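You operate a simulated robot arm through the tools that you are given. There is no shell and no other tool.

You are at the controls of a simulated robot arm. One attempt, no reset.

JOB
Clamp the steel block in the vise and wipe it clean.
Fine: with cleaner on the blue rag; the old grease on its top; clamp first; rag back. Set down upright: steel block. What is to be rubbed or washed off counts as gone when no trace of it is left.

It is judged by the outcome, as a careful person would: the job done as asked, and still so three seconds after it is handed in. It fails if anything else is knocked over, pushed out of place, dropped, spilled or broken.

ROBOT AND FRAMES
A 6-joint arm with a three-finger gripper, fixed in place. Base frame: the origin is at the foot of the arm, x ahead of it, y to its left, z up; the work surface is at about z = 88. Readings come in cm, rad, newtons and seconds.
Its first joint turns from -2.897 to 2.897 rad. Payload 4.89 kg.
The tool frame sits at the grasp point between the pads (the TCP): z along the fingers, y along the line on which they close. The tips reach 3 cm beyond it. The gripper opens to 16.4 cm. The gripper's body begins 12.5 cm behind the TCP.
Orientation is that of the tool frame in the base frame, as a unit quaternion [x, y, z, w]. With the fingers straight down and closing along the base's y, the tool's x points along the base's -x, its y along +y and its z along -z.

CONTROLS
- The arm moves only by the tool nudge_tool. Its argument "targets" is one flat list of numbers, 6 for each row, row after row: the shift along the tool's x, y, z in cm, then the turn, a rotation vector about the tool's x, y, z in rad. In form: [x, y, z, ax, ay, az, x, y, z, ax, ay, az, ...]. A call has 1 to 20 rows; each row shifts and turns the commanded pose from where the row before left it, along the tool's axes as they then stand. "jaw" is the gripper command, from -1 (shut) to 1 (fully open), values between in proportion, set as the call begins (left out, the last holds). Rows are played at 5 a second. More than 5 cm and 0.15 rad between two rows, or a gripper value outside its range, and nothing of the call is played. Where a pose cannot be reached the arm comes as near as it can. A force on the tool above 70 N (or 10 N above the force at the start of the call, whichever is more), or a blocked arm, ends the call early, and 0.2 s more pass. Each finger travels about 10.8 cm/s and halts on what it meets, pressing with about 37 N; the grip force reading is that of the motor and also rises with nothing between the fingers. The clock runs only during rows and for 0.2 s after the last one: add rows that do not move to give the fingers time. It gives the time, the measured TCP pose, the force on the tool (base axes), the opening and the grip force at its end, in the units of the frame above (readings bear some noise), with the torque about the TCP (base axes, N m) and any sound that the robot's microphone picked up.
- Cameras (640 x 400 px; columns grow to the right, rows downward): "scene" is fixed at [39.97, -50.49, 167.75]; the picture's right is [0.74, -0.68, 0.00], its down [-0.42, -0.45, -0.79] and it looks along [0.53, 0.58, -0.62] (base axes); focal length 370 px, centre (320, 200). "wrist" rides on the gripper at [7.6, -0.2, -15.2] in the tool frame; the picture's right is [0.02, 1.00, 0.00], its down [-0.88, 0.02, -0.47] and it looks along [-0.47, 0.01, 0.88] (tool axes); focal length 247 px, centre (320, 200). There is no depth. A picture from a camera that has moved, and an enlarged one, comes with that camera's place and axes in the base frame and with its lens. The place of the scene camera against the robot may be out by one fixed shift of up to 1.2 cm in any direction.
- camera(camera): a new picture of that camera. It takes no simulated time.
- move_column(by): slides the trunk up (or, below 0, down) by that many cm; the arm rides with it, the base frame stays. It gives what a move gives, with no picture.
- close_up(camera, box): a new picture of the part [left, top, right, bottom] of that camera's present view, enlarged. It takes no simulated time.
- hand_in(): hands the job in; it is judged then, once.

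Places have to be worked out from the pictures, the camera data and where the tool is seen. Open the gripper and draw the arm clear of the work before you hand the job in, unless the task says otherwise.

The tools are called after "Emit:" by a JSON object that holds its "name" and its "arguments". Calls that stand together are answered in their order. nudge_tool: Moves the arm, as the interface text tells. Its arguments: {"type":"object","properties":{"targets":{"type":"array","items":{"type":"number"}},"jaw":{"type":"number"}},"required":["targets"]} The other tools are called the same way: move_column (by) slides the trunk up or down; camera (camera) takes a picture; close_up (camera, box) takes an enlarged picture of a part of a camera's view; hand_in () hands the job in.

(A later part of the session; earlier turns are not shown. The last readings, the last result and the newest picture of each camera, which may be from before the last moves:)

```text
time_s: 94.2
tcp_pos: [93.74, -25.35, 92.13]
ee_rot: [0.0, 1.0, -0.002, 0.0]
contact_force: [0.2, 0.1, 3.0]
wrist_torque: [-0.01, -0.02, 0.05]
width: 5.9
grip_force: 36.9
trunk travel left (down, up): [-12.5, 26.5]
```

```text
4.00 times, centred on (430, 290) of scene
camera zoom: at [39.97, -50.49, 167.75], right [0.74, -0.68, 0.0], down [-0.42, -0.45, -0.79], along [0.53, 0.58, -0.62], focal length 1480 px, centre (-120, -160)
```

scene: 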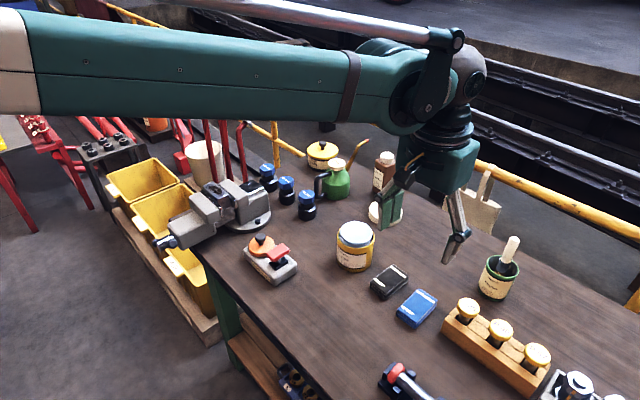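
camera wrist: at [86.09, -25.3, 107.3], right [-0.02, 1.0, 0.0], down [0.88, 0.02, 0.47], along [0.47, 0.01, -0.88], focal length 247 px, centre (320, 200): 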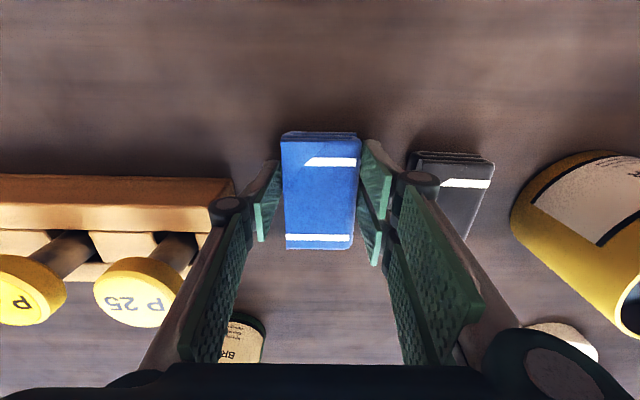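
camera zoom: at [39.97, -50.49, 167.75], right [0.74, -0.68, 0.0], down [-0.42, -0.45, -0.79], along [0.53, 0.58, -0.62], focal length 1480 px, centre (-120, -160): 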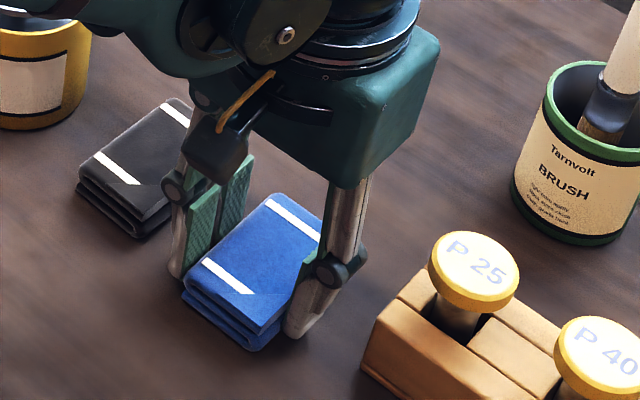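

Rag gripped (5.9 cm). Lifting it gently, then checking.

Emit:
{"name": "nudge_tool", "arguments": {"targets": [0, 0, -0.5, 0, 0, 0, 0, 0, -1.5, 0, 0, 0, 0, 0, -3, 0, 0, 0, 0, 0, -4, 0, 0, 0, 0, 0, -4, 0, 0, 0, 0, 0, -4, 0, 0, 0, 0, 0, -4, 0, 0, 0, 0, 0, 0, 0, 0, 0]}}

Emit:
{"name": "camera", "arguments": {"camera": "wrist"}}

Emit:
{"name": "camera", "arguments": {"camera": "scene"}}

```text
time_s: 96.0
tcp_pos: [93.91, -25.07, 113.04]
ee_rot: [0.0, 1.0, -0.001, -0.001]
contact_force: [-0.7, 0.2, -0.1]
wrist_torque: [0.01, -0.03, -0.01]
width: 5.89
grip_force: 36.7
trunk travel left (down, up): [-12.5, 26.5]
```

```text
taken
camera wrist: at [86.25, -25.25, 128.19], right [-0.02, 1.0, 0.0], down [0.88, 0.02, 0.47], along [0.47, 0.01, -0.88], focal length 247 px, centre (320, 200)
```

wrist: 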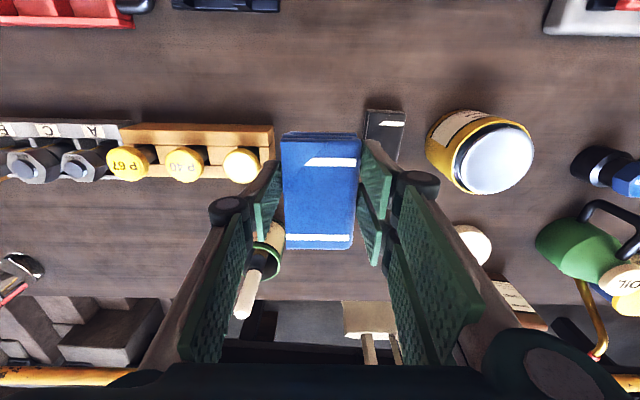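

```text
taken
```

scene: 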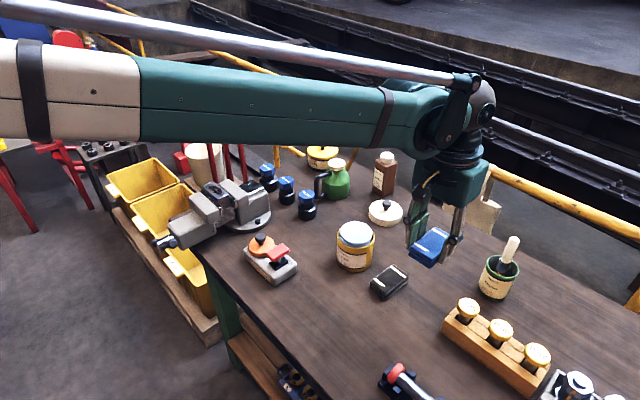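

Rag is in hand. Dish of the cleaner can is at ≈(95.3, -3.65, 99.5). Moving above it and lowering to just above contact.

Emit:
{"name": "nudge_tool", "arguments": {"targets": [0, 4.28, 0, 0, 0, 0, 0, 4.28, 0, 0, 0, 0, 0, 4.28, 0, 0, 0, 0, 0, 4.28, 0, 0, 0, 0, 0, 4.28, 0, 0, 0, 0, 0, 0, 3.5, 0, 0, 0, 0, 0, 3.5, 0, 0, 0, 0, 0, 0, 0, 0, 0]}}

Emit:
{"name": "camera", "arguments": {"camera": "wrist"}}

Emit:
{"name": "close_up", "arguments": {"camera": "scene", "box": [310, 190, 430, 290]}}

```text
time_s: 97.8
tcp_pos: [93.83, -3.84, 105.87]
ee_rot: [-0.001, 1.0, -0.001, -0.001]
contact_force: [-0.3, 1.1, -0.5]
wrist_torque: [-0.03, 0.02, -0.02]
width: 5.91
grip_force: 36.9
trunk travel left (down, up): [-12.5, 26.5]
```

```text
taken
camera wrist: at [86.18, -3.98, 121.14], right [-0.02, 1.0, 0.0], down [0.88, 0.02, 0.47], along [0.47, 0.01, -0.88], focal length 247 px, centre (320, 200)
```

wrist: 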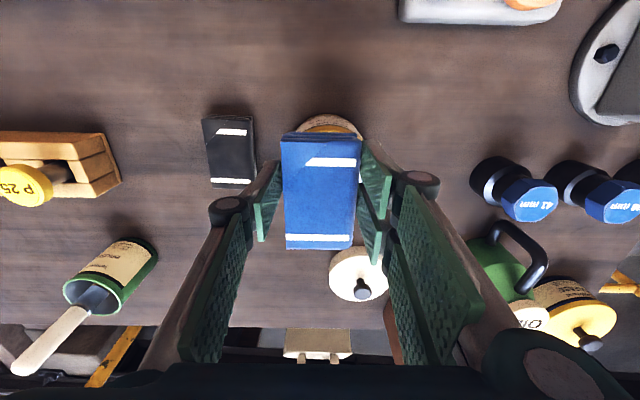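

```text
4.00 times, centred on (370, 240) of scene
camera zoom: at [39.97, -50.49, 167.75], right [0.74, -0.68, 0.0], down [-0.42, -0.45, -0.79], along [0.53, 0.58, -0.62], focal length 1480 px, centre (120, 40)
```

zoom: 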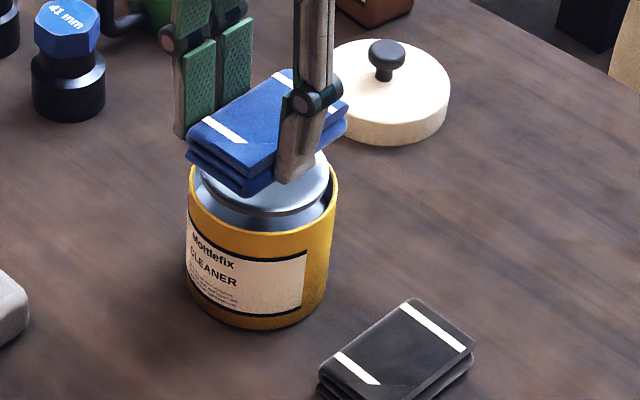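

Rag is centred over the dish. Lowering in small steps to press the dish.

Emit:
{"name": "nudge_tool", "arguments": {"targets": [-0.2, 0.2, 0.5, 0, 0, 0, 0, 0, 0.5, 0, 0, 0, 0, 0, 0.5, 0, 0, 0, 0, 0, 0.4, 0, 0, 0]}}

Emit:
{"name": "nudge_tool", "arguments": {"targets": [0, 0, 0.3, 0, 0, 0, 0, 0, 0.3, 0, 0, 0]}}

Emit:
{"name": "close_up", "arguments": {"camera": "scene", "box": [310, 190, 430, 290]}}

```text
time_s: 98.8
tcp_pos: [93.98, -3.65, 104.08]
ee_rot: [0.0, 1.0, -0.001, -0.001]
contact_force: [-0.9, -0.7, -0.4]
wrist_torque: [0.03, 0.0, 0.01]
width: 5.91
grip_force: 37.7
trunk travel left (down, up): [-12.5, 26.5]
```

```text
time_s: 99.4
tcp_pos: [93.88, -3.6, 103.5]
ee_rot: [0.0, 1.0, -0.001, 0.0]
contact_force: [0.1, -0.7, -0.7]
wrist_torque: [0.05, 0.0, 0.0]
width: 5.9
grip_force: 37.0
trunk travel left (down, up): [-12.5, 26.5]
```

```text
4.00 times, centred on (370, 240) of scene
camera zoom: at [39.97, -50.49, 167.75], right [0.74, -0.68, 0.0], down [-0.42, -0.45, -0.79], along [0.53, 0.58, -0.62], focal length 1480 px, centre (120, 40)
```

zoom: 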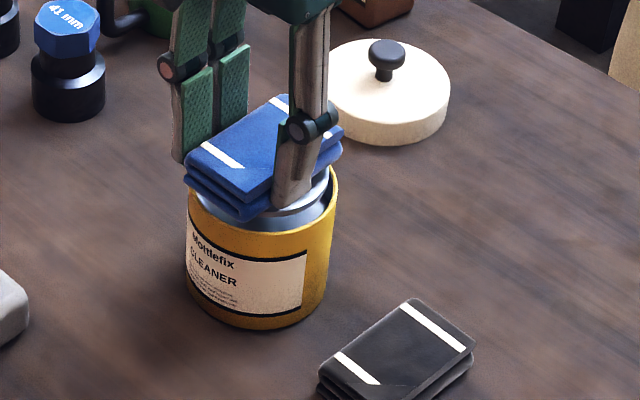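

Emit:
{"name": "nudge_tool", "arguments": {"targets": [0, 0, 0.3, 0, 0, 0, 0, 0, 0.2, 0, 0, 0]}}

Emit:
{"name": "nudge_tool", "arguments": {"targets": [0, 0, 0.3, 0, 0, 0, 0, 0, 0.2, 0, 0, 0]}}

Emit:
{"name": "close_up", "arguments": {"camera": "scene", "box": [310, 190, 430, 290]}}

```text
time_s: 100.0
tcp_pos: [94.08, -3.58, 103.07]
ee_rot: [-0.001, 1.0, -0.001, -0.001]
contact_force: [-0.7, -0.7, 0.4]
wrist_torque: [0.03, -0.06, 0.01]
width: 5.9
grip_force: 36.9
trunk travel left (down, up): [-12.5, 26.5]
```

```text
time_s: 100.6
tcp_pos: [94.16, -3.59, 102.57]
ee_rot: [0.0, 1.0, -0.001, -0.001]
contact_force: [-0.4, 0.7, 0.6]
wrist_torque: [0.07, -0.1, 0.05]
width: 5.9
grip_force: 36.8
trunk travel left (down, up): [-12.5, 26.5]
```

```text
4.00 times, centred on (370, 240) of scene
camera zoom: at [39.97, -50.49, 167.75], right [0.74, -0.68, 0.0], down [-0.42, -0.45, -0.79], along [0.53, 0.58, -0.62], focal length 1480 px, centre (120, 40)
```

zoom: 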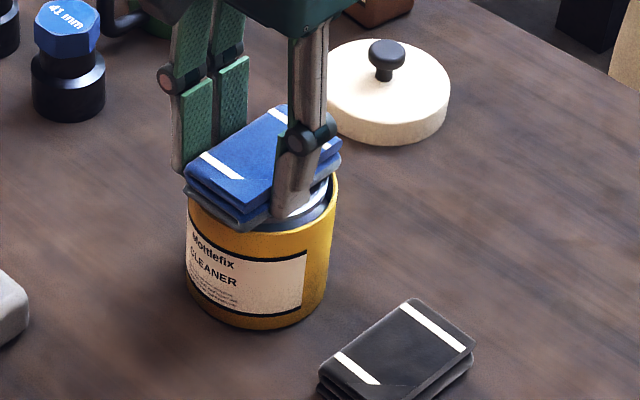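

The rag's underside has changed colour – picking up cleaner. Pressing a little further to be sure.

Emit:
{"name": "nudge_tool", "arguments": {"targets": [0, 0, 0.3, 0, 0, 0, 0, 0, 0.2, 0, 0, 0, 0, 0, 0, 0, 0, 0]}}

Emit:
{"name": "nudge_tool", "arguments": {"targets": [0, 0, 0.2, 0, 0, 0, 0, 0, 0.1, 0, 0, 0, 0, 0, 0, 0, 0, 0]}}

Emit:
{"name": "close_up", "arguments": {"camera": "scene", "box": [320, 195, 410, 275]}}

```text
time_s: 101.4
tcp_pos: [94.03, -3.53, 102.19]
ee_rot: [0.0, 1.0, 0.0, -0.001]
contact_force: [1.8, -0.3, 7.5]
wrist_torque: [0.1, -0.24, -0.01]
width: 5.9
grip_force: 37.1
trunk travel left (down, up): [-12.5, 26.5]
```

```text
time_s: 102.2
tcp_pos: [93.89, -3.58, 101.95]
ee_rot: [0.0, 1.0, 0.0, 0.0]
contact_force: [8.9, -2.0, 42.6]
wrist_torque: [-0.06, -0.47, -0.05]
width: 5.92
grip_force: 36.9
trunk travel left (down, up): [-12.5, 26.5]
```

```text
5.00 times, centred on (365, 235) of scene
camera zoom: at [39.97, -50.49, 167.75], right [0.74, -0.68, 0.0], down [-0.42, -0.45, -0.79], along [0.53, 0.58, -0.62], focal length 1850 px, centre (95, 25)
```

zoom: 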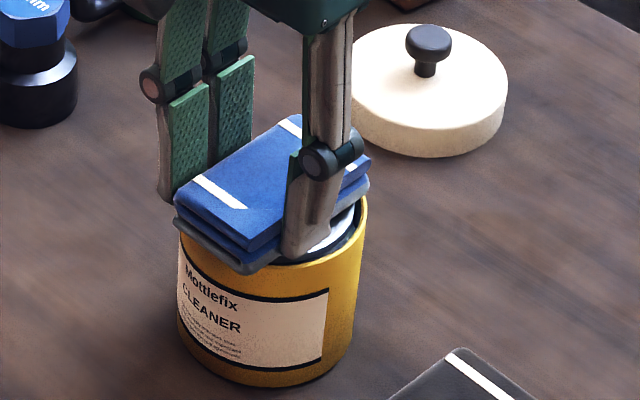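

Now 43 N – bottomed out and the underside looks soaked. Lifting the rag off straight up.

Emit:
{"name": "nudge_tool", "arguments": {"targets": [0, 0, -0.3, 0, 0, 0, 0, 0, -0.7, 0, 0, 0, 0, 0, -1.5, 0, 0, 0, 0, 0, -3, 0, 0, 0, 0, 0, -4, 0, 0, 0, 0, 0, -4, 0, 0, 0, 0, 0, -4, 0, 0, 0, 0, 0, 0, 0, 0, 0]}}

Emit:
{"name": "close_up", "arguments": {"camera": "scene", "box": [310, 150, 450, 290]}}

Emit:
{"name": "camera", "arguments": {"camera": "wrist"}}

```text
time_s: 104.0
tcp_pos: [94.03, -3.49, 119.27]
ee_rot: [0.0, 1.0, -0.001, -0.001]
contact_force: [-0.6, -0.1, -1.3]
wrist_torque: [-0.02, 0.03, -0.01]
width: 5.9
grip_force: 36.0
trunk travel left (down, up): [-12.5, 26.5]
```

```text
2.86 times, centred on (380, 220) of scene
camera zoom: at [39.97, -50.49, 167.75], right [0.74, -0.68, 0.0], down [-0.42, -0.45, -0.79], along [0.53, 0.58, -0.62], focal length 1057 px, centre (149, 143)
```

zoom: 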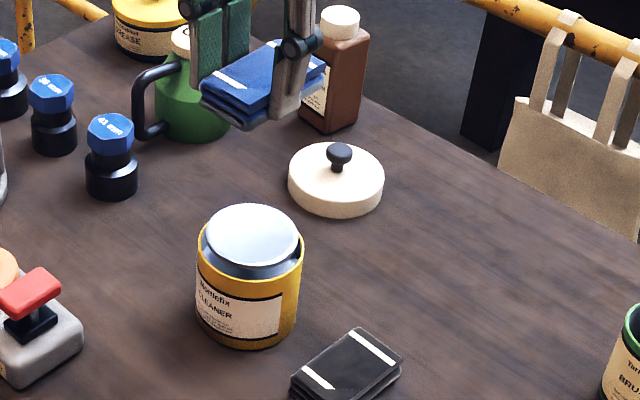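

```text
taken
camera wrist: at [86.37, -3.68, 134.47], right [-0.02, 1.0, 0.0], down [0.88, 0.02, 0.47], along [0.47, 0.01, -0.88], focal length 247 px, centre (320, 200)
```

wrist: 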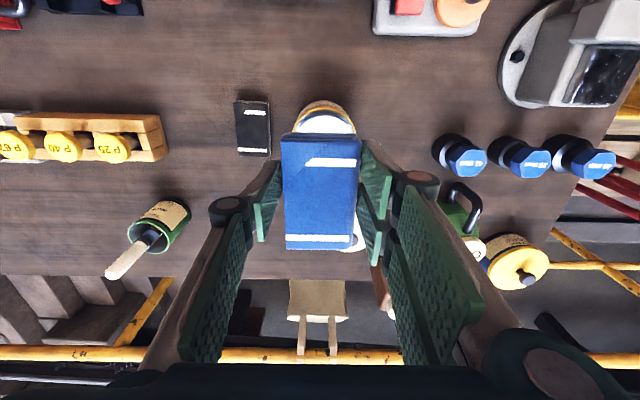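

The dish sprang back, can undisturbed, rag underside wet. Now carrying the rag over the vise, to (74.8, 34.4) at height.

Emit:
{"name": "nudge_tool", "arguments": {"targets": [2.13, 4.21, 0, 0, 0, 0, 2.13, 4.21, 0, 0, 0, 0, 2.13, 4.21, 0, 0, 0, 0, 2.13, 4.21, 0, 0, 0, 0, 2.13, 4.21, 0, 0, 0, 0, 2.13, 4.21, 0, 0, 0, 0, 2.13, 4.21, 0, 0, 0, 0, 2.13, 4.21, 0, 0, 0, 0, 2.13, 4.21, 0, 0, 0, 0, 0, 0, 0, 0, 0, 0]}}

Emit:
{"name": "nudge_tool", "arguments": {"targets": [0, 0, 4, 0, 0, 0, 0, 0, 4, 0, 0, 0, 0, 0, 3, 0, 0, 0, 0, 0, 0, 0, 0, 0]}}

Emit:
{"name": "camera", "arguments": {"camera": "wrist"}}

Emit:
{"name": "close_up", "arguments": {"camera": "scene", "box": [170, 130, 290, 250]}}

```text
time_s: 106.2
tcp_pos: [74.64, 34.32, 119.25]
ee_rot: [0.0, 1.0, -0.002, -0.001]
contact_force: [-0.3, -1.0, -1.7]
wrist_torque: [0.01, -0.01, 0.0]
width: 5.91
grip_force: 37.0
trunk travel left (down, up): [-12.5, 26.5]
```

```text
time_s: 107.2
tcp_pos: [74.76, 34.27, 108.22]
ee_rot: [0.0, 1.0, -0.001, -0.001]
contact_force: [0.6, 0.1, -0.6]
wrist_torque: [0.03, 0.04, -0.02]
width: 5.9
grip_force: 37.2
trunk travel left (down, up): [-12.5, 26.5]
```

```text
taken
camera wrist: at [67.14, 34.15, 123.35], right [-0.02, 1.0, 0.0], down [0.88, 0.02, 0.47], along [0.47, 0.01, -0.88], focal length 247 px, centre (320, 200)
```

wrist: 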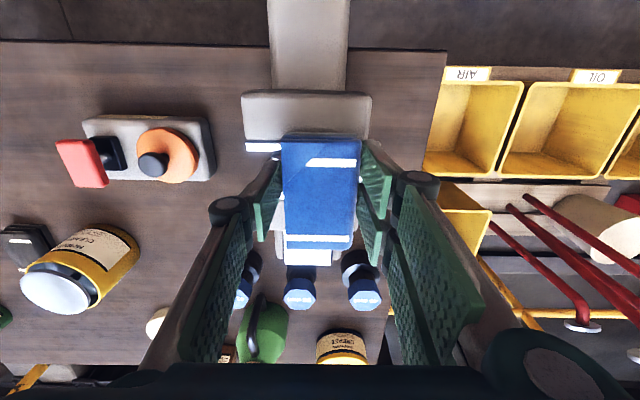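

```text
3.33 times, centred on (230, 190) of scene
camera zoom: at [39.97, -50.49, 167.75], right [0.74, -0.68, 0.0], down [-0.42, -0.45, -0.79], along [0.53, 0.58, -0.62], focal length 1233 px, centre (620, 233)
```

zoom: 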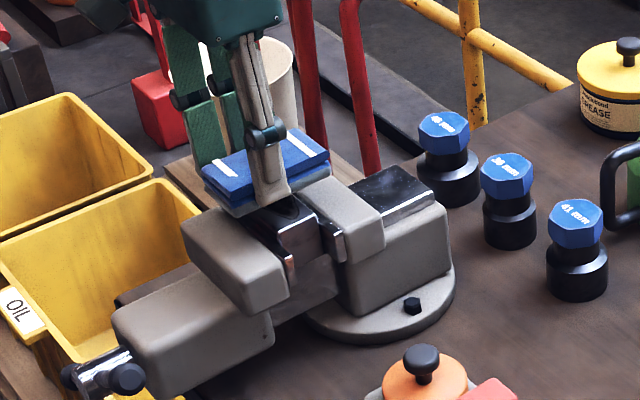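

Rag is centred above the block. Lowering in small steps until contact.

Emit:
{"name": "nudge_tool", "arguments": {"targets": [0, 0, 0.5, 0, 0, 0, 0, 0, 0.5, 0, 0, 0, 0, 0, 0.3, 0, 0, 0]}}

Emit:
{"name": "nudge_tool", "arguments": {"targets": [0, 0, 0.3, 0, 0, 0, 0, 0, 0, 0, 0, 0]}}

Emit:
{"name": "nudge_tool", "arguments": {"targets": [0, 0, 0.2, 0, 0, 0, 0, 0, 0, 0, 0, 0]}}

```text
time_s: 108.0
tcp_pos: [74.77, 34.4, 106.9]
ee_rot: [0.0, 1.0, 0.0, -0.001]
contact_force: [0.5, 1.2, -0.7]
wrist_torque: [0.04, -0.01, 0.0]
width: 5.88
grip_force: 37.4
trunk travel left (down, up): [-12.5, 26.5]
```

```text
time_s: 108.6
tcp_pos: [74.78, 34.34, 106.82]
ee_rot: [0.0, 1.0, 0.0, -0.001]
contact_force: [2.7, 2.3, 11.7]
wrist_torque: [0.07, 0.02, -0.02]
width: 5.91
grip_force: 37.3
trunk travel left (down, up): [-12.5, 26.5]
```

```text
time_s: 109.2
tcp_pos: [74.63, 34.28, 106.57]
ee_rot: [0.0, 1.0, 0.0, 0.0]
contact_force: [10.0, 8.8, 43.0]
wrist_torque: [0.38, -0.3, 0.01]
width: 5.93
grip_force: 36.8
trunk travel left (down, up): [-12.5, 26.5]
```

Contact made (43 N). Easing slightly and wiping back and forth along the block's length.

Emit:
{"name": "nudge_tool", "arguments": {"targets": [0, 0.6, -0.12, 0, 0, 0, 0, 0.8, 0, 0, 0, 0, 0, 0.8, 0, 0, 0, 0, 0, 0.8, 0, 0, 0, 0, 0, -0.8, 0, 0, 0, 0, 0, -0.8, 0, 0, 0, 0, 0, -0.8, 0, 0, 0, 0, 0, -0.8, 0, 0, 0, 0, 0, -0.8, 0, 0, 0, 0, 0, -0.8, 0, 0, 0, 0, 0, -0.8, 0, 0, 0, 0, 0, -0.8, 0, 0, 0, 0]}}

Emit:
{"name": "close_up", "arguments": {"camera": "scene", "box": [170, 130, 290, 250]}}

Emit:
{"name": "camera", "arguments": {"camera": "wrist"}}

```text
time_s: 111.8
tcp_pos: [74.61, 30.75, 106.57]
ee_rot: [0.0, 1.0, -0.001, 0.0]
contact_force: [-0.7, 1.7, 7.3]
wrist_torque: [0.18, 0.06, 0.0]
width: 5.91
grip_force: 37.1
trunk travel left (down, up): [-12.5, 26.5]
```

```text
3.33 times, centred on (230, 190) of scene
camera zoom: at [39.97, -50.49, 167.75], right [0.74, -0.68, 0.0], down [-0.42, -0.45, -0.79], along [0.53, 0.58, -0.62], focal length 1233 px, centre (620, 233)
```

zoom: 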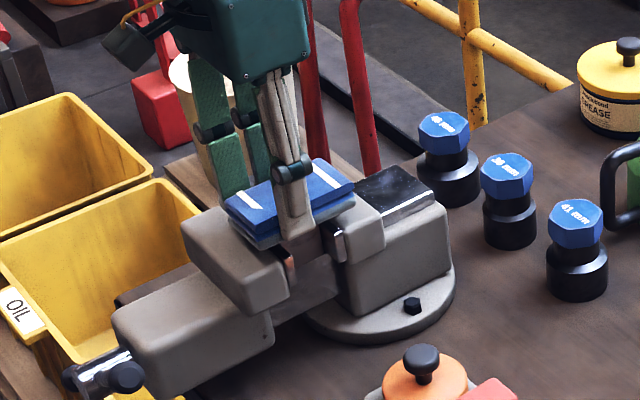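

```text
taken
camera wrist: at [67.14, 30.71, 121.74], right [-0.02, 1.0, 0.0], down [0.88, 0.02, 0.47], along [0.47, 0.01, -0.88], focal length 247 px, centre (320, 200)
```

wrist: 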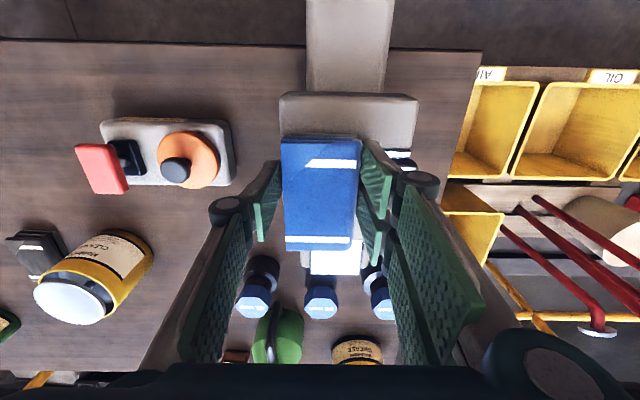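

Contact kept at ~7 N. Adding a bit of pressure and making more full-length passes.

Emit:
{"name": "nudge_tool", "arguments": {"targets": [0, 0.8, 0.08, 0, 0, 0, 0, 0.8, 0, 0, 0, 0, 0, 0.8, 0, 0, 0, 0, 0, 0.8, 0, 0, 0, 0, 0, 0.8, 0, 0, 0, 0, 0, 0.8, 0, 0, 0, 0, 0, 0.8, 0, 0, 0, 0, 0, 0.8, 0, 0, 0, 0, 0, 0.8, 0, 0, 0, 0, 0, -0.8, 0, 0, 0, 0, 0, -0.8, 0, 0, 0, 0, 0, -0.8, 0, 0, 0, 0, 0, -0.8, 0, 0, 0, 0, 0, -0.8, 0, 0, 0, 0, 0, -0.8, 0, 0, 0, 0, 0, -0.8, 0, 0, 0, 0, 0, -0.8, 0, 0, 0, 0, 0, -0.8, 0, 0, 0, 0]}}

Emit:
{"name": "nudge_tool", "arguments": {"targets": [0.4, 0.8, 0, 0, 0, 0, 0.4, 0.8, 0, 0, 0, 0, 0, 0.8, 0, 0, 0, 0, 0, 0.8, 0, 0, 0, 0, 0, 0.8, 0, 0, 0, 0, 0, 0.8, 0, 0, 0, 0, 0, 0.8, 0, 0, 0, 0, 0, 0.8, 0, 0, 0, 0, 0, 0.8, 0, 0, 0, 0, -0.8, 0, 0, 0, 0, 0, 0, -0.8, 0, 0, 0, 0, 0, -0.8, 0, 0, 0, 0, 0, -0.8, 0, 0, 0, 0, 0, -0.8, 0, 0, 0, 0, 0, -0.8, 0, 0, 0, 0, 0, -0.8, 0, 0, 0, 0, 0, -0.8, 0, 0, 0, 0, 0, -0.8, 0, 0, 0, 0]}}

Emit:
{"name": "camera", "arguments": {"camera": "wrist"}}

Emit:
{"name": "close_up", "arguments": {"camera": "scene", "box": [170, 130, 290, 250]}}

```text
time_s: 115.6
tcp_pos: [74.68, 30.87, 106.64]
ee_rot: [0.0, 1.0, -0.001, -0.001]
contact_force: [-0.4, 5.2, 15.4]
wrist_torque: [0.44, 0.09, 0.03]
width: 5.9
grip_force: 36.6
trunk travel left (down, up): [-12.5, 26.5]
```

```text
time_s: 119.4
tcp_pos: [74.59, 31.85, 106.57]
ee_rot: [0.0, 1.0, -0.001, 0.0]
contact_force: [-0.9, 5.7, 17.8]
wrist_torque: [0.49, 0.05, 0.01]
width: 5.87
grip_force: 37.1
trunk travel left (down, up): [-12.5, 26.5]
```

```text
taken
camera wrist: at [67.06, 31.58, 121.67], right [-0.02, 1.0, 0.0], down [0.88, 0.02, 0.47], along [0.47, 0.01, -0.88], focal length 247 px, centre (320, 200)
```

wrist: 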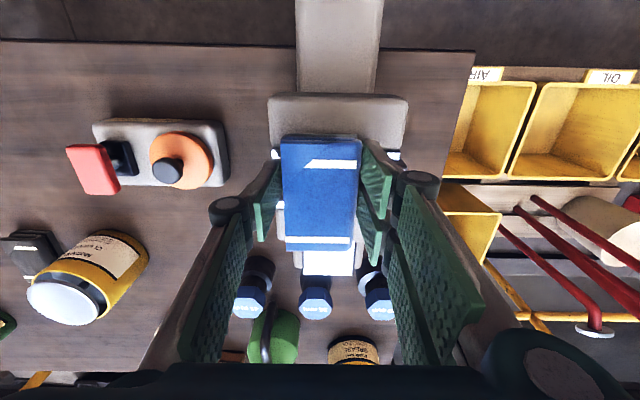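

```text
3.33 times, centred on (230, 190) of scene
camera zoom: at [39.97, -50.49, 167.75], right [0.74, -0.68, 0.0], down [-0.42, -0.45, -0.79], along [0.53, 0.58, -0.62], focal length 1233 px, centre (620, 233)
```

zoom: 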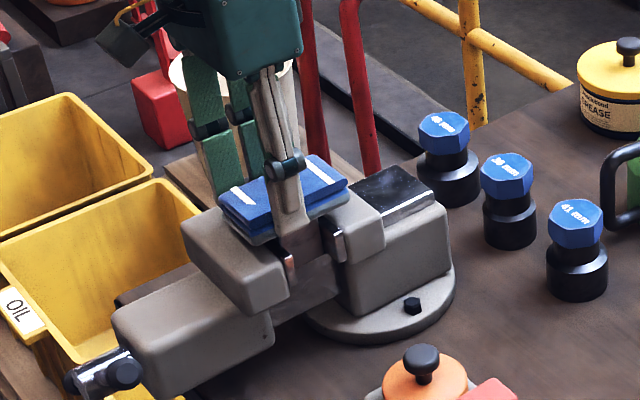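

Several passes done at ~15–18 N. Lifting the rag and moving it back toward -x to inspect the block's top.

Emit:
{"name": "nudge_tool", "arguments": {"targets": [0, 0, -0.5, 0, 0, 0, 0, 0, -2, 0, 0, 0, 0, 0, -4, 0, 0, 0, 0, 0, -4, 0, 0, 0, 4, 0, -2, 0, 0, 0, 4, 0, 0, 0, 0, 0, 4, 0, 0, 0, 0, 0, 0, 0, 0, 0, 0, 0]}}

Emit:
{"name": "camera", "arguments": {"camera": "wrist"}}

Emit:
{"name": "close_up", "arguments": {"camera": "scene", "box": [195, 160, 265, 220]}}

```text
time_s: 121.2
tcp_pos: [62.81, 31.76, 119.02]
ee_rot: [0.0, 1.0, -0.001, -0.001]
contact_force: [-0.6, -0.8, 0.4]
wrist_torque: [0.05, -0.09, 0.01]
width: 5.88
grip_force: 36.9
trunk travel left (down, up): [-12.5, 26.5]
```

```text
taken
camera wrist: at [55.13, 31.6, 134.18], right [-0.02, 1.0, 0.0], down [0.88, 0.02, 0.47], along [0.47, 0.01, -0.88], focal length 247 px, centre (320, 200)
```

wrist: 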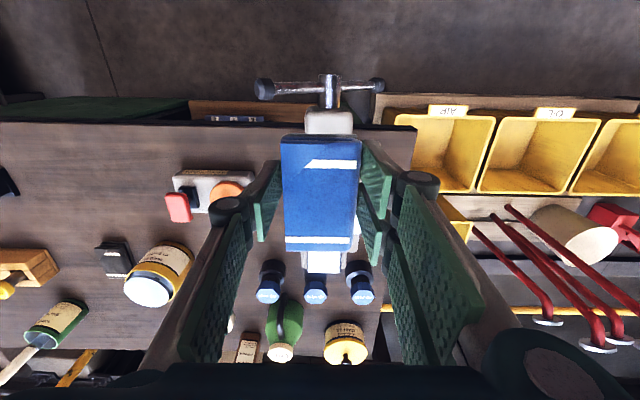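

```text
6.67 times, centred on (230, 190) of scene
camera zoom: at [39.97, -50.49, 167.75], right [0.74, -0.68, 0.0], down [-0.42, -0.45, -0.79], along [0.53, 0.58, -0.62], focal length 2467 px, centre (920, 267)
```

zoom: 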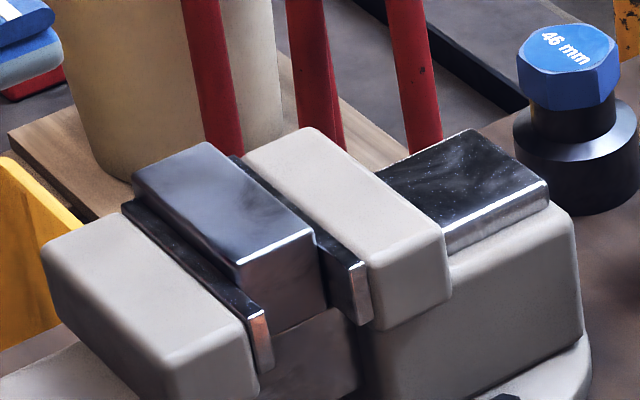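

The grease mark appears gone. Zooming in more for any remaining trace, and shifting sideways for a wrist view.

Emit:
{"name": "close_up", "arguments": {"camera": "scene", "box": [205, 175, 235, 200]}}

Emit:
{"name": "nudge_tool", "arguments": {"targets": [0, -4.5, 0, 0, 0, 0, 0, -4.5, 0, 0, 0, 0, 0, -4, 0, 0, 0, 0, 0, 0, 0, 0, 0, 0]}}

Emit:
{"name": "camera", "arguments": {"camera": "wrist"}}

```text
16.00 times, centred on (220, 188) of scene
camera zoom: at [39.97, -50.49, 167.75], right [0.74, -0.68, 0.0], down [-0.42, -0.45, -0.79], along [0.53, 0.58, -0.62], focal length 5920 px, centre (1920, 400)
```

zoom: 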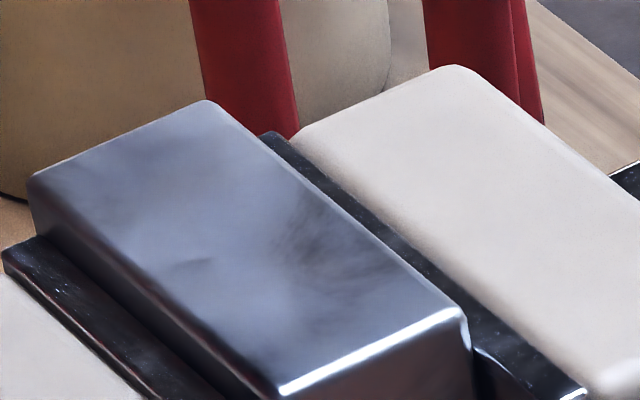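

```text
time_s: 122.2
tcp_pos: [62.97, 18.72, 119.11]
ee_rot: [0.001, 1.0, -0.001, -0.001]
contact_force: [0.2, -0.5, 0.0]
wrist_torque: [-0.02, -0.04, 0.0]
width: 5.9
grip_force: 37.0
trunk travel left (down, up): [-12.5, 26.5]
```

```text
taken
camera wrist: at [55.3, 18.6, 134.26], right [-0.02, 1.0, 0.0], down [0.88, 0.02, 0.47], along [0.47, 0.01, -0.88], focal length 247 px, centre (320, 200)
```

wrist: 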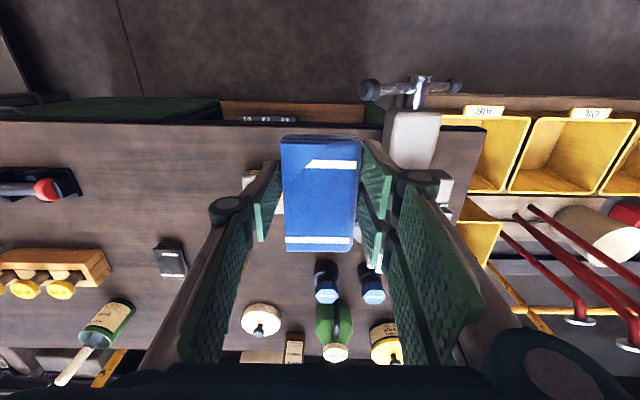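

There's a faint shading that may be a reflection or a residue. I'll reposition so the wrist camera looks almost straight down on the block.

Emit:
{"name": "nudge_tool", "arguments": {"targets": [-3.25, 2.62, 0, 0, 0, 0, -3.25, 2.62, 0, 0, 0, 0, -3.25, 2.62, 0, 0, 0, 0, -3.25, 2.62, 0, 0, 0, 0, -3.25, 2.62, 0, 0, 0, 0, -3.25, 2.62, 0, 0, 0, 0, 0, 0, 0, 0, 0, 0]}}

Emit:
{"name": "close_up", "arguments": {"camera": "wrist", "box": [260, 40, 390, 140]}}

Emit:
{"name": "close_up", "arguments": {"camera": "wrist", "box": [290, 60, 360, 110]}}

```text
time_s: 123.8
tcp_pos: [82.39, 34.72, 118.79]
ee_rot: [0.0, 1.0, 0.0, -0.001]
contact_force: [1.2, 1.2, -0.6]
wrist_torque: [-0.03, 0.12, 0.04]
width: 5.88
grip_force: 37.5
trunk travel left (down, up): [-12.5, 26.5]
```

```text
4.00 times, centred on (325, 90) of wrist
camera zoom: at [74.81, 34.43, 134.02], right [-0.02, 1.0, 0.0], down [0.88, 0.02, 0.47], along [0.47, 0.01, -0.88], focal length 988 px, centre (300, 640)
```

zoom: 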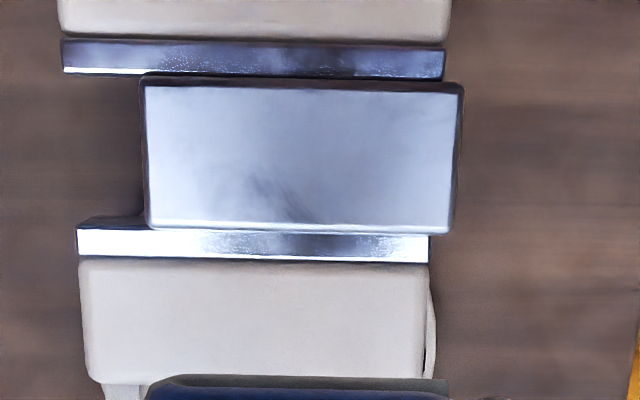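

```text
8.00 times, centred on (325, 85) of wrist
camera zoom: at [74.81, 34.43, 134.02], right [-0.02, 1.0, 0.0], down [0.88, 0.02, 0.47], along [0.47, 0.01, -0.88], focal length 1976 px, centre (280, 1120)
```

zoom: 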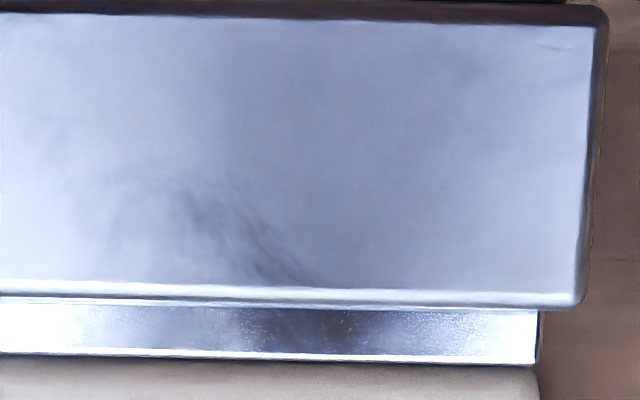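

Both views place a faint residue at the same spot (toward the fixed jaw, slightly -y of centre), so it's real. Going back down for more wiping, with more pressure and with x motion too.

Emit:
{"name": "nudge_tool", "arguments": {"targets": [3.2, -0.1, 0, 0, 0, 0, 3.2, -0.1, 0, 0, 0, 0, 0, 0, 4, 0, 0, 0, 0, 0, 4, 0, 0, 0, 0, 0, 3, 0, 0, 0, 0, 0, 0.8, 0, 0, 0, 0, 0, 0, 0, 0, 0]}}

Emit:
{"name": "nudge_tool", "arguments": {"targets": [0, 0, 0.3, 0, 0, 0, 0, 0, 0.2, 0, 0, 0, 0, 0, 0, 0, 0, 0]}}

```text
time_s: 125.4
tcp_pos: [75.98, 34.29, 107.19]
ee_rot: [0.0, 1.0, -0.001, -0.001]
contact_force: [0.9, 0.6, -1.6]
wrist_torque: [0.0, 0.07, -0.02]
width: 5.88
grip_force: 37.1
trunk travel left (down, up): [-12.5, 26.5]
```

```text
time_s: 126.2
tcp_pos: [75.91, 34.2, 106.74]
ee_rot: [0.0, 1.0, -0.001, -0.001]
contact_force: [-0.7, 0.1, -0.2]
wrist_torque: [0.02, 0.04, -0.01]
width: 5.9
grip_force: 37.1
trunk travel left (down, up): [-12.5, 26.5]
```

Emit:
{"name": "nudge_tool", "arguments": {"targets": [0, 0, 0.15, 0, 0, 0, 0, 0, 0.1, 0, 0, 0, 0, 0, 0, 0, 0, 0]}}

```text
time_s: 127.0
tcp_pos: [75.8, 34.24, 106.47]
ee_rot: [0.0, 1.0, -0.001, -0.001]
contact_force: [4.0, -0.1, 13.7]
wrist_torque: [0.18, 0.04, -0.06]
width: 5.9
grip_force: 36.7
trunk travel left (down, up): [-12.5, 26.5]
```

Contact at 14 N; pressing a bit more and wiping, with varied x positions.

Emit:
{"name": "nudge_tool", "arguments": {"targets": [0, -0.8, 0.07, 0, 0, 0, 0, -0.8, 0, 0, 0, 0, 0, -0.8, 0, 0, 0, 0, 0, -0.8, 0, 0, 0, 0, 0, 0.8, 0, 0, 0, 0, 0, 0.8, 0, 0, 0, 0, 0, 0.8, 0, 0, 0, 0, 0, 0.8, 0, 0, 0, 0, 0, 0.8, 0, 0, 0, 0, 0, 0.8, 0, 0, 0, 0, 0, 0.8, 0, 0, 0, 0, 0, 0.8, 0, 0, 0, 0, 0.8, 0, 0, 0, 0, 0, 0, -0.8, 0, 0, 0, 0, 0, -0.8, 0, 0, 0, 0, 0, -0.8, 0, 0, 0, 0, 0, -0.8, 0, 0, 0, 0, 0, -0.8, 0, 0, 0, 0, 0, -0.8, 0, 0, 0, 0]}}

Emit:
{"name": "nudge_tool", "arguments": {"targets": [0.7, 0, 0, 0, 0, 0, 0.7, 0, 0, 0, 0, 0, -0.7, 0, 0, 0, 0, 0, -0.7, 0, 0, 0, 0, 0, -0.7, 0, 0, 0, 0, 0, -0.7, 0, 0, 0, 0, 0, -0.7, 0, 0, 0, 0, 0, 0, 0.8, 0, 0, 0, 0, 0.7, 0, 0, 0, 0, 0, 0.7, 0, 0, 0, 0, 0, 0.7, 0, 0, 0, 0, 0, 0.7, 0, 0, 0, 0, 0, -0.7, 0, 0, 0, 0, 0, -0.7, 0, 0, 0, 0, 0, 0, 0.8, 0, 0, 0, 0, 0, 0.8, 0, 0, 0, 0, 0.7, 0, 0, 0, 0, 0, 0.7, 0, 0, 0, 0, 0, -0.7, 0, 0, 0, 0, 0, -0.7, 0, 0, 0, 0, 0]}}

Emit:
{"name": "nudge_tool", "arguments": {"targets": [0, 0.8, 0, 0, 0, 0, 0, 0.8, 0, 0, 0, 0, 0, 0.8, 0, 0, 0, 0, 0, -0.8, 0, 0, 0, 0, 0, -0.8, 0, 0, 0, 0, 0, -0.8, 0, 0, 0, 0, 0, -0.8, 0, 0, 0, 0, 0, -0.8, 0, 0, 0, 0, 0, -0.8, 0, 0, 0, 0, 0, -0.8, 0, 0, 0, 0, 0, -0.8, 0, 0, 0, 0, 0, 0.8, 0, 0, 0, 0, 0, 0.8, 0, 0, 0, 0, 0, 0.8, 0, 0, 0, 0, 0, 0.8, 0, 0, 0, 0]}}

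```text
time_s: 131.0
tcp_pos: [75.07, 32.7, 106.5]
ee_rot: [0.0, 1.0, 0.0, 0.0]
contact_force: [1.1, 11.4, 28.4]
wrist_torque: [0.79, -0.05, 0.1]
width: 5.9
grip_force: 36.7
trunk travel left (down, up): [-12.5, 26.5]
```

```text
time_s: 135.2
tcp_pos: [75.75, 35.11, 106.34]
ee_rot: [0.0, 1.0, -0.002, -0.001]
contact_force: [-5.8, 1.1, 12.8]
wrist_torque: [0.13, 0.32, 0.07]
width: 5.9
grip_force: 36.8
trunk travel left (down, up): [-12.5, 26.5]
```

```text
time_s: 138.4
tcp_pos: [75.83, 34.29, 106.43]
ee_rot: [0.0, 1.0, -0.001, -0.001]
contact_force: [-0.1, -1.4, 4.0]
wrist_torque: [-0.01, 0.05, -0.01]
width: 5.9
grip_force: 36.9
trunk travel left (down, up): [-12.5, 26.5]
```

Lifting to inspect from the same top viewpoint.

Emit:
{"name": "nudge_tool", "arguments": {"targets": [0, 0, -0.5, 0, 0, 0, 0, 0, -2, 0, 0, 0, 0, 0, -4, 0, 0, 0, 0, 0, -4, 0, 0, 0, -3.2, 0.2, -2, 0, 0, 0, -3.3, 0, 0, 0, 0, 0, 0, 0, 0, 0, 0, 0]}}

Emit:
{"name": "close_up", "arguments": {"camera": "wrist", "box": [260, 40, 390, 140]}}

Emit:
{"name": "close_up", "arguments": {"camera": "scene", "box": [205, 175, 235, 200]}}

Emit:
{"name": "camera", "arguments": {"camera": "wrist"}}

```text
time_s: 140.0
tcp_pos: [82.34, 34.52, 118.9]
ee_rot: [0.0, 1.0, -0.002, -0.001]
contact_force: [1.0, 0.4, -1.7]
wrist_torque: [-0.04, 0.08, -0.03]
width: 5.89
grip_force: 36.9
trunk travel left (down, up): [-12.5, 26.5]
```

```text
4.00 times, centred on (325, 90) of wrist
camera zoom: at [74.74, 34.4, 134.05], right [-0.02, 1.0, 0.0], down [0.88, 0.02, 0.47], along [0.47, 0.01, -0.88], focal length 988 px, centre (300, 640)
```

zoom: 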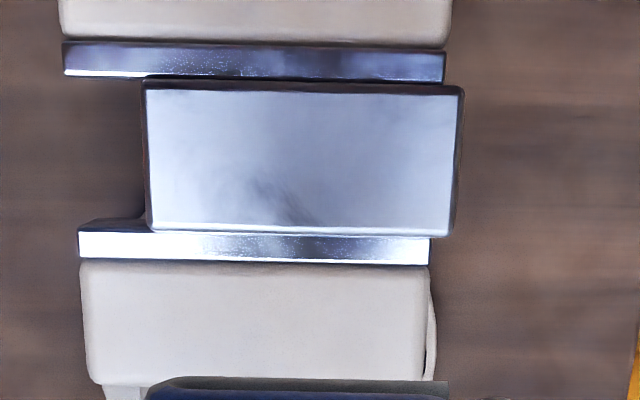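

```text
16.00 times, centred on (220, 188) of scene
camera zoom: at [39.97, -50.49, 167.75], right [0.74, -0.68, 0.0], down [-0.42, -0.45, -0.79], along [0.53, 0.58, -0.62], focal length 5920 px, centre (1920, 400)
```

zoom: 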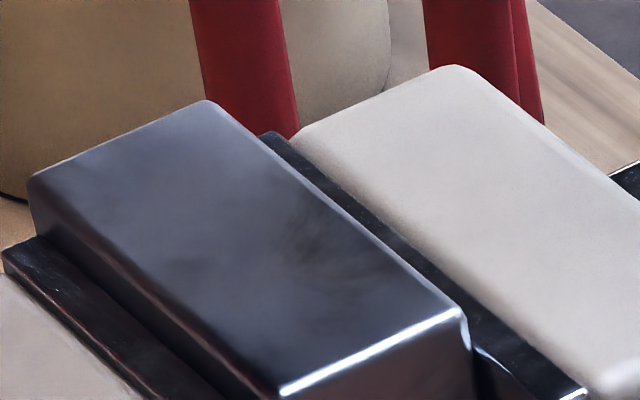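

```text
taken
camera wrist: at [74.74, 34.4, 134.05], right [-0.02, 1.0, 0.0], down [0.88, 0.02, 0.47], along [0.47, 0.01, -0.88], focal length 247 px, centre (320, 200)
```

wrist: 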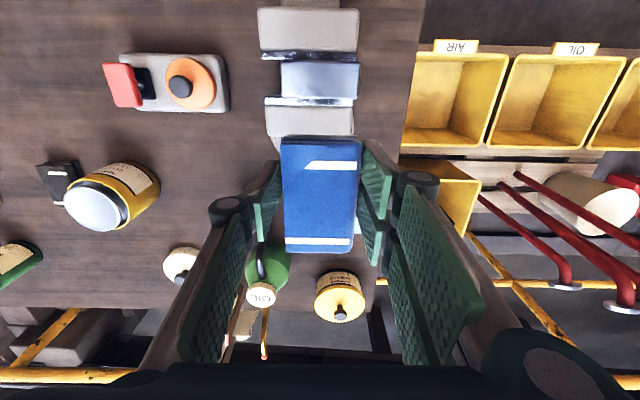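

The faint smoky mark looks unchanged by much wiping – possibly the steel's own texture, like on the vise's steel. Getting the camera closer to decide.

Emit:
{"name": "nudge_tool", "arguments": {"targets": [0, 0, 4, 0, 0, 0, 0, 0, 4, 0, 0, 0, 0, 0, 0, 0, 0, 0]}}

Emit:
{"name": "close_up", "arguments": {"camera": "wrist", "box": [250, 50, 390, 135]}}

Emit:
{"name": "close_up", "arguments": {"camera": "wrist", "box": [280, 70, 350, 120]}}

Emit:
{"name": "close_up", "arguments": {"camera": "scene", "box": [195, 160, 265, 220]}}

```text
time_s: 140.8
tcp_pos: [82.14, 34.45, 110.87]
ee_rot: [0.0, 1.0, 0.0, 0.0]
contact_force: [0.6, 0.8, -0.3]
wrist_torque: [0.0, -0.02, 0.0]
width: 5.89
grip_force: 36.4
trunk travel left (down, up): [-12.5, 26.5]
```

```text
4.57 times, centred on (320, 92) of wrist
camera zoom: at [74.68, 34.42, 126.04], right [-0.02, 1.0, 0.0], down [0.88, 0.02, 0.47], along [0.47, 0.01, -0.88], focal length 1129 px, centre (320, 691)
```

zoom: 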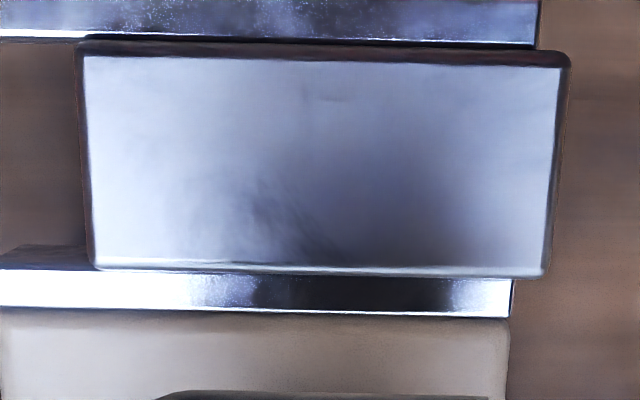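

```text
8.00 times, centred on (315, 95) of wrist
camera zoom: at [74.68, 34.42, 126.04], right [-0.02, 1.0, 0.0], down [0.88, 0.02, 0.47], along [0.47, 0.01, -0.88], focal length 1976 px, centre (360, 1040)
```

zoom: 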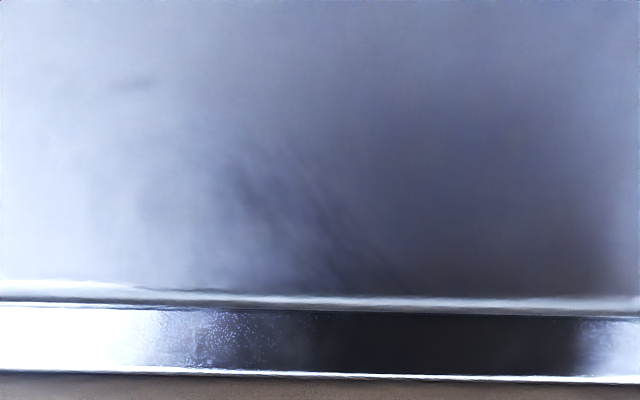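

```text
6.67 times, centred on (230, 190) of scene
camera zoom: at [39.97, -50.49, 167.75], right [0.74, -0.68, 0.0], down [-0.42, -0.45, -0.79], along [0.53, 0.58, -0.62], focal length 2467 px, centre (920, 267)
```

zoom: 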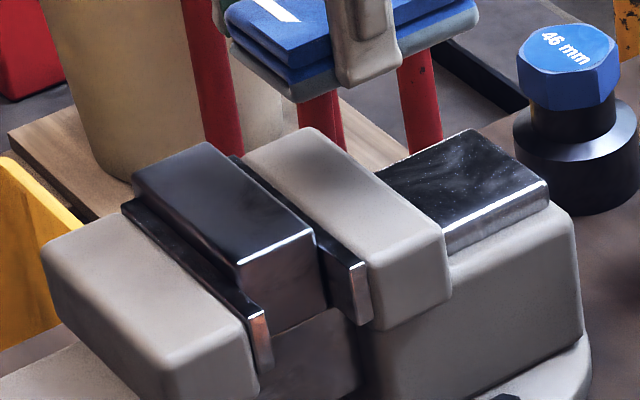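

The remaining streaks look like the steel's brushed texture (no blob outline is left). For certainty I'll do one more full set of passes with good contact.

Emit:
{"name": "nudge_tool", "arguments": {"targets": [3.2, 0, 0, 0, 0, 0, 3.2, 0, 0, 0, 0, 0, 0, 0, 2.5, 0, 0, 0, 0, 0, 1.7, 0, 0, 0, 0, 0, 0.3, 0, 0, 0, 0, 0, 0, 0, 0, 0]}}

Emit:
{"name": "nudge_tool", "arguments": {"targets": [0, 0, 0.1, 0, 0, 0, 0, 0, 0, 0, 0, 0]}}

```text
time_s: 142.2
tcp_pos: [76.01, 34.4, 106.4]
ee_rot: [-0.001, 1.0, -0.001, -0.001]
contact_force: [-1.7, -0.6, 8.2]
wrist_torque: [0.02, 0.09, 0.0]
width: 5.88
grip_force: 37.1
trunk travel left (down, up): [-12.5, 26.5]
```

```text
time_s: 142.8
tcp_pos: [75.78, 34.41, 106.34]
ee_rot: [0.0, 1.0, 0.0, 0.0]
contact_force: [3.0, 0.7, 27.7]
wrist_torque: [0.1, -0.05, 0.0]
width: 5.9
grip_force: 37.0
trunk travel left (down, up): [-12.5, 26.5]
```

Contact at ~28 N; wiping full-length passes.

Emit:
{"name": "nudge_tool", "arguments": {"targets": [0, -0.9, 0, 0, 0, 0, 0, -0.9, 0, 0, 0, 0, 0, -0.9, 0, 0, 0, 0, 0, -0.9, 0, 0, 0, 0, 0, -0.9, 0, 0, 0, 0, 0, 0.9, 0, 0, 0, 0, 0, 0.9, 0, 0, 0, 0, 0, 0.9, 0, 0, 0, 0, 0, 0.9, 0, 0, 0, 0, 0, 0.9, 0, 0, 0, 0, 0, 0.9, 0, 0, 0, 0, 0, 0.9, 0, 0, 0, 0, 0, 0.9, 0, 0, 0, 0, 0, 0.9, 0, 0, 0, 0, 0, 0.9, 0, 0, 0, 0]}}

Emit:
{"name": "nudge_tool", "arguments": {"targets": [0.8, -0.9, 0.03, 0, 0, 0, 0, -0.9, 0, 0, 0, 0, 0, -0.9, 0, 0, 0, 0, 0, -0.9, 0, 0, 0, 0, 0, -0.9, 0, 0, 0, 0, 0, -0.9, 0, 0, 0, 0, 0, -0.9, 0, 0, 0, 0, 0, -0.9, 0, 0, 0, 0, 0, -0.9, 0, 0, 0, 0, 0, 0.9, 0, 0, 0, 0, 0, 0.9, 0, 0, 0, 0, 0, 0.9, 0, 0, 0, 0, 0, 0.9, 0, 0, 0, 0, 0, 0.9, 0, 0, 0, 0]}}

Emit:
{"name": "nudge_tool", "arguments": {"targets": [0, 0, -0.5, 0, 0, 0, 0, 0, -2, 0, 0, 0, 0, 0, -4, 0, 0, 0, 0, 0, -4, 0, 0, 0, -3.6, 0, -2, 0, 0, 0, -3.6, 0, 0, 0, 0, 0, 0, 0, 0, 0, 0, 0]}}

Emit:
{"name": "close_up", "arguments": {"camera": "wrist", "box": [260, 40, 390, 140]}}

Emit:
{"name": "close_up", "arguments": {"camera": "scene", "box": [205, 175, 235, 200]}}

Emit:
{"name": "close_up", "arguments": {"camera": "scene", "box": [130, 160, 280, 290]}}

```text
time_s: 146.0
tcp_pos: [75.88, 38.9, 106.29]
ee_rot: [-0.001, 1.0, 0.0, -0.001]
contact_force: [-0.7, -5.5, 12.3]
wrist_torque: [-0.45, 0.02, -0.03]
width: 5.89
grip_force: 36.6
trunk travel left (down, up): [-12.5, 26.5]
```

```text
time_s: 149.0
tcp_pos: [75.06, 35.3, 106.34]
ee_rot: [0.0, 1.0, 0.0, 0.0]
contact_force: [-0.3, -6.4, 14.8]
wrist_torque: [-0.24, 0.03, 0.02]
width: 5.91
grip_force: 37.3
trunk travel left (down, up): [-12.5, 26.5]
```

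```text
time_s: 150.6
tcp_pos: [82.46, 35.4, 118.6]
ee_rot: [0.001, 1.0, -0.001, -0.001]
contact_force: [1.0, 0.7, -0.9]
wrist_torque: [-0.02, 0.09, 0.0]
width: 5.87
grip_force: 36.6
trunk travel left (down, up): [-12.5, 26.5]
```

```text
4.00 times, centred on (325, 90) of wrist
camera zoom: at [74.83, 35.4, 133.86], right [-0.02, 1.0, 0.0], down [0.88, 0.02, 0.47], along [0.47, 0.01, -0.88], focal length 988 px, centre (300, 640)
```

zoom: 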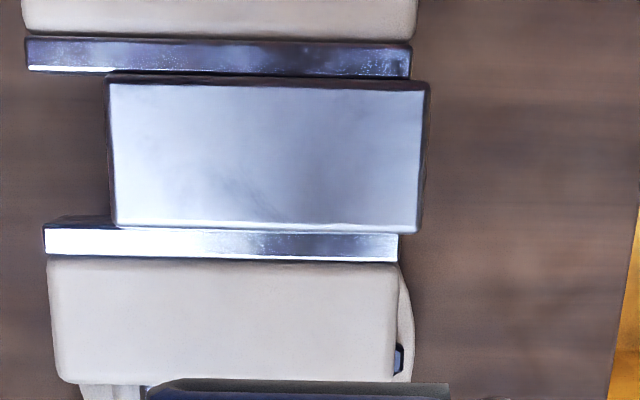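

```text
16.00 times, centred on (220, 188) of scene
camera zoom: at [39.97, -50.49, 167.75], right [0.74, -0.68, 0.0], down [-0.42, -0.45, -0.79], along [0.53, 0.58, -0.62], focal length 5920 px, centre (1920, 400)
```

zoom: 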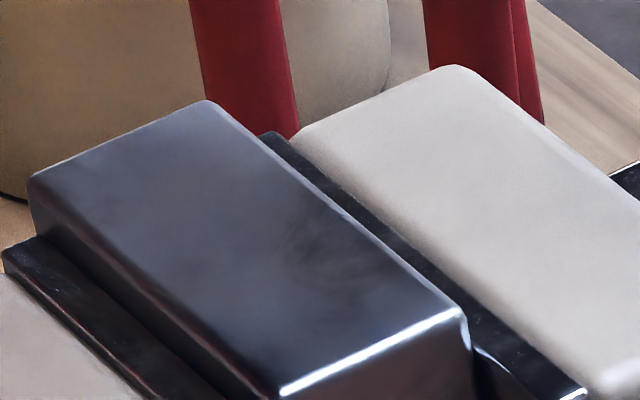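

```text
3.08 times, centred on (205, 225) of scene
camera zoom: at [39.97, -50.49, 167.75], right [0.74, -0.68, 0.0], down [-0.42, -0.45, -0.79], along [0.53, 0.58, -0.62], focal length 1138 px, centre (674, 123)
```

zoom: 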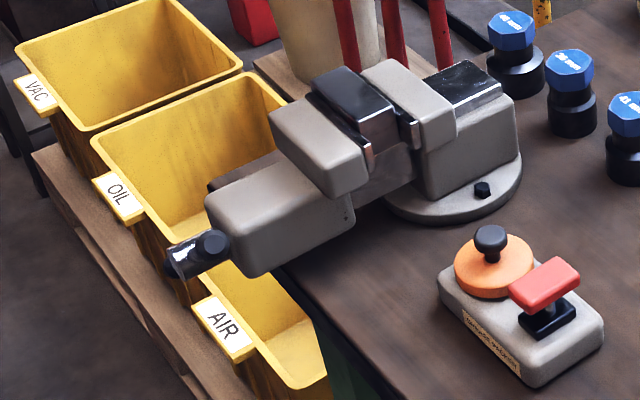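

The block's top is clean (remaining sheen changes with view). I note the bar has drifted a few degrees during wiping, so I'll re-tighten after returning the rag. Carrying the rag back to its spot now.

Emit:
{"name": "nudge_tool", "arguments": {"targets": [-0.81, -4.33, 0.2, 0, 0, 0, -0.81, -4.33, 0.2, 0, 0, 0, -0.81, -4.33, 0.2, 0, 0, 0, -0.81, -4.33, 0.2, 0, 0, 0, -0.81, -4.33, 0.2, 0, 0, 0, -0.81, -4.33, 0.2, 0, 0, 0, -0.81, -4.33, 0.2, 0, 0, 0, -0.81, -4.33, 0.2, 0, 0, 0, -0.81, -4.33, 0.2, 0, 0, 0, -0.81, -4.33, 0.2, 0, 0, 0, -0.81, -4.33, 0.2, 0, 0, 0, -0.81, -4.33, 0.2, 0, 0, 0, -0.81, -4.33, 0.2, 0, 0, 0, -0.81, -4.33, 0.2, 0, 0, 0, 0, 0, 0, 0, 0, 0]}}

Emit:
{"name": "camera", "arguments": {"camera": "wrist"}}

Emit:
{"name": "camera", "arguments": {"camera": "scene"}}

Emit:
{"name": "close_up", "arguments": {"camera": "scene", "box": [150, 200, 220, 270]}}

```text
time_s: 153.8
tcp_pos: [93.77, -25.29, 116.07]
ee_rot: [0.001, 1.0, 0.0, 0.0]
contact_force: [0.1, -1.1, -0.9]
wrist_torque: [0.0, 0.01, -0.02]
width: 5.93
grip_force: 37.7
trunk travel left (down, up): [-12.5, 26.5]
```

```text
taken
camera wrist: at [86.17, -25.38, 131.25], right [-0.02, 1.0, 0.0], down [0.88, 0.02, 0.47], along [0.47, 0.01, -0.88], focal length 247 px, centre (320, 200)
```

wrist: 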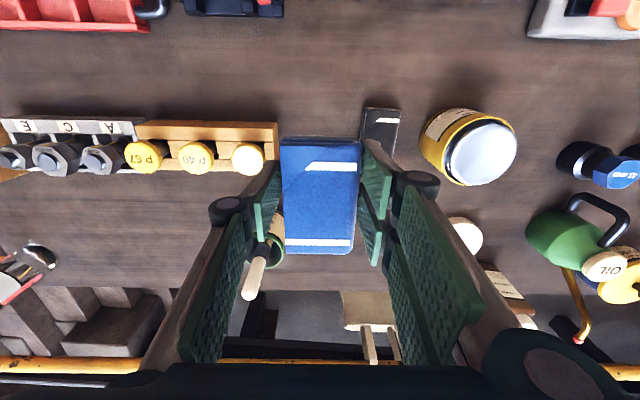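

```text
taken
```

scene: 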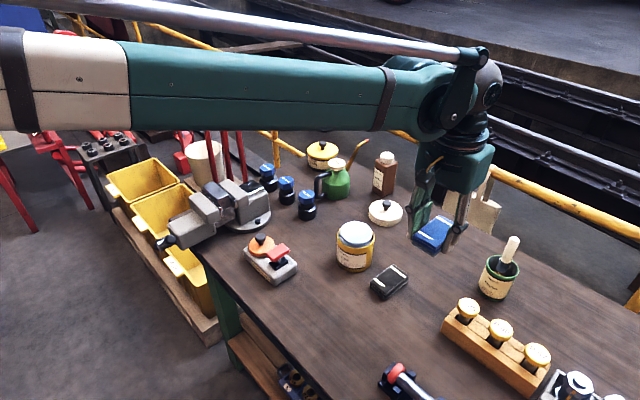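

```text
5.71 times, centred on (185, 235) of scene
camera zoom: at [39.97, -50.49, 167.75], right [0.74, -0.68, 0.0], down [-0.42, -0.45, -0.79], along [0.53, 0.58, -0.62], focal length 2114 px, centre (1091, 0)
```

zoom: 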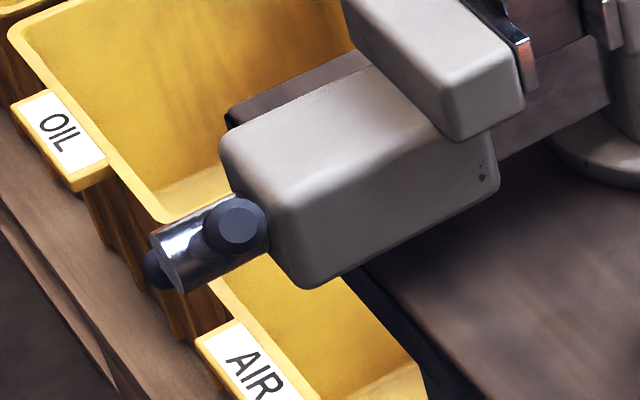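

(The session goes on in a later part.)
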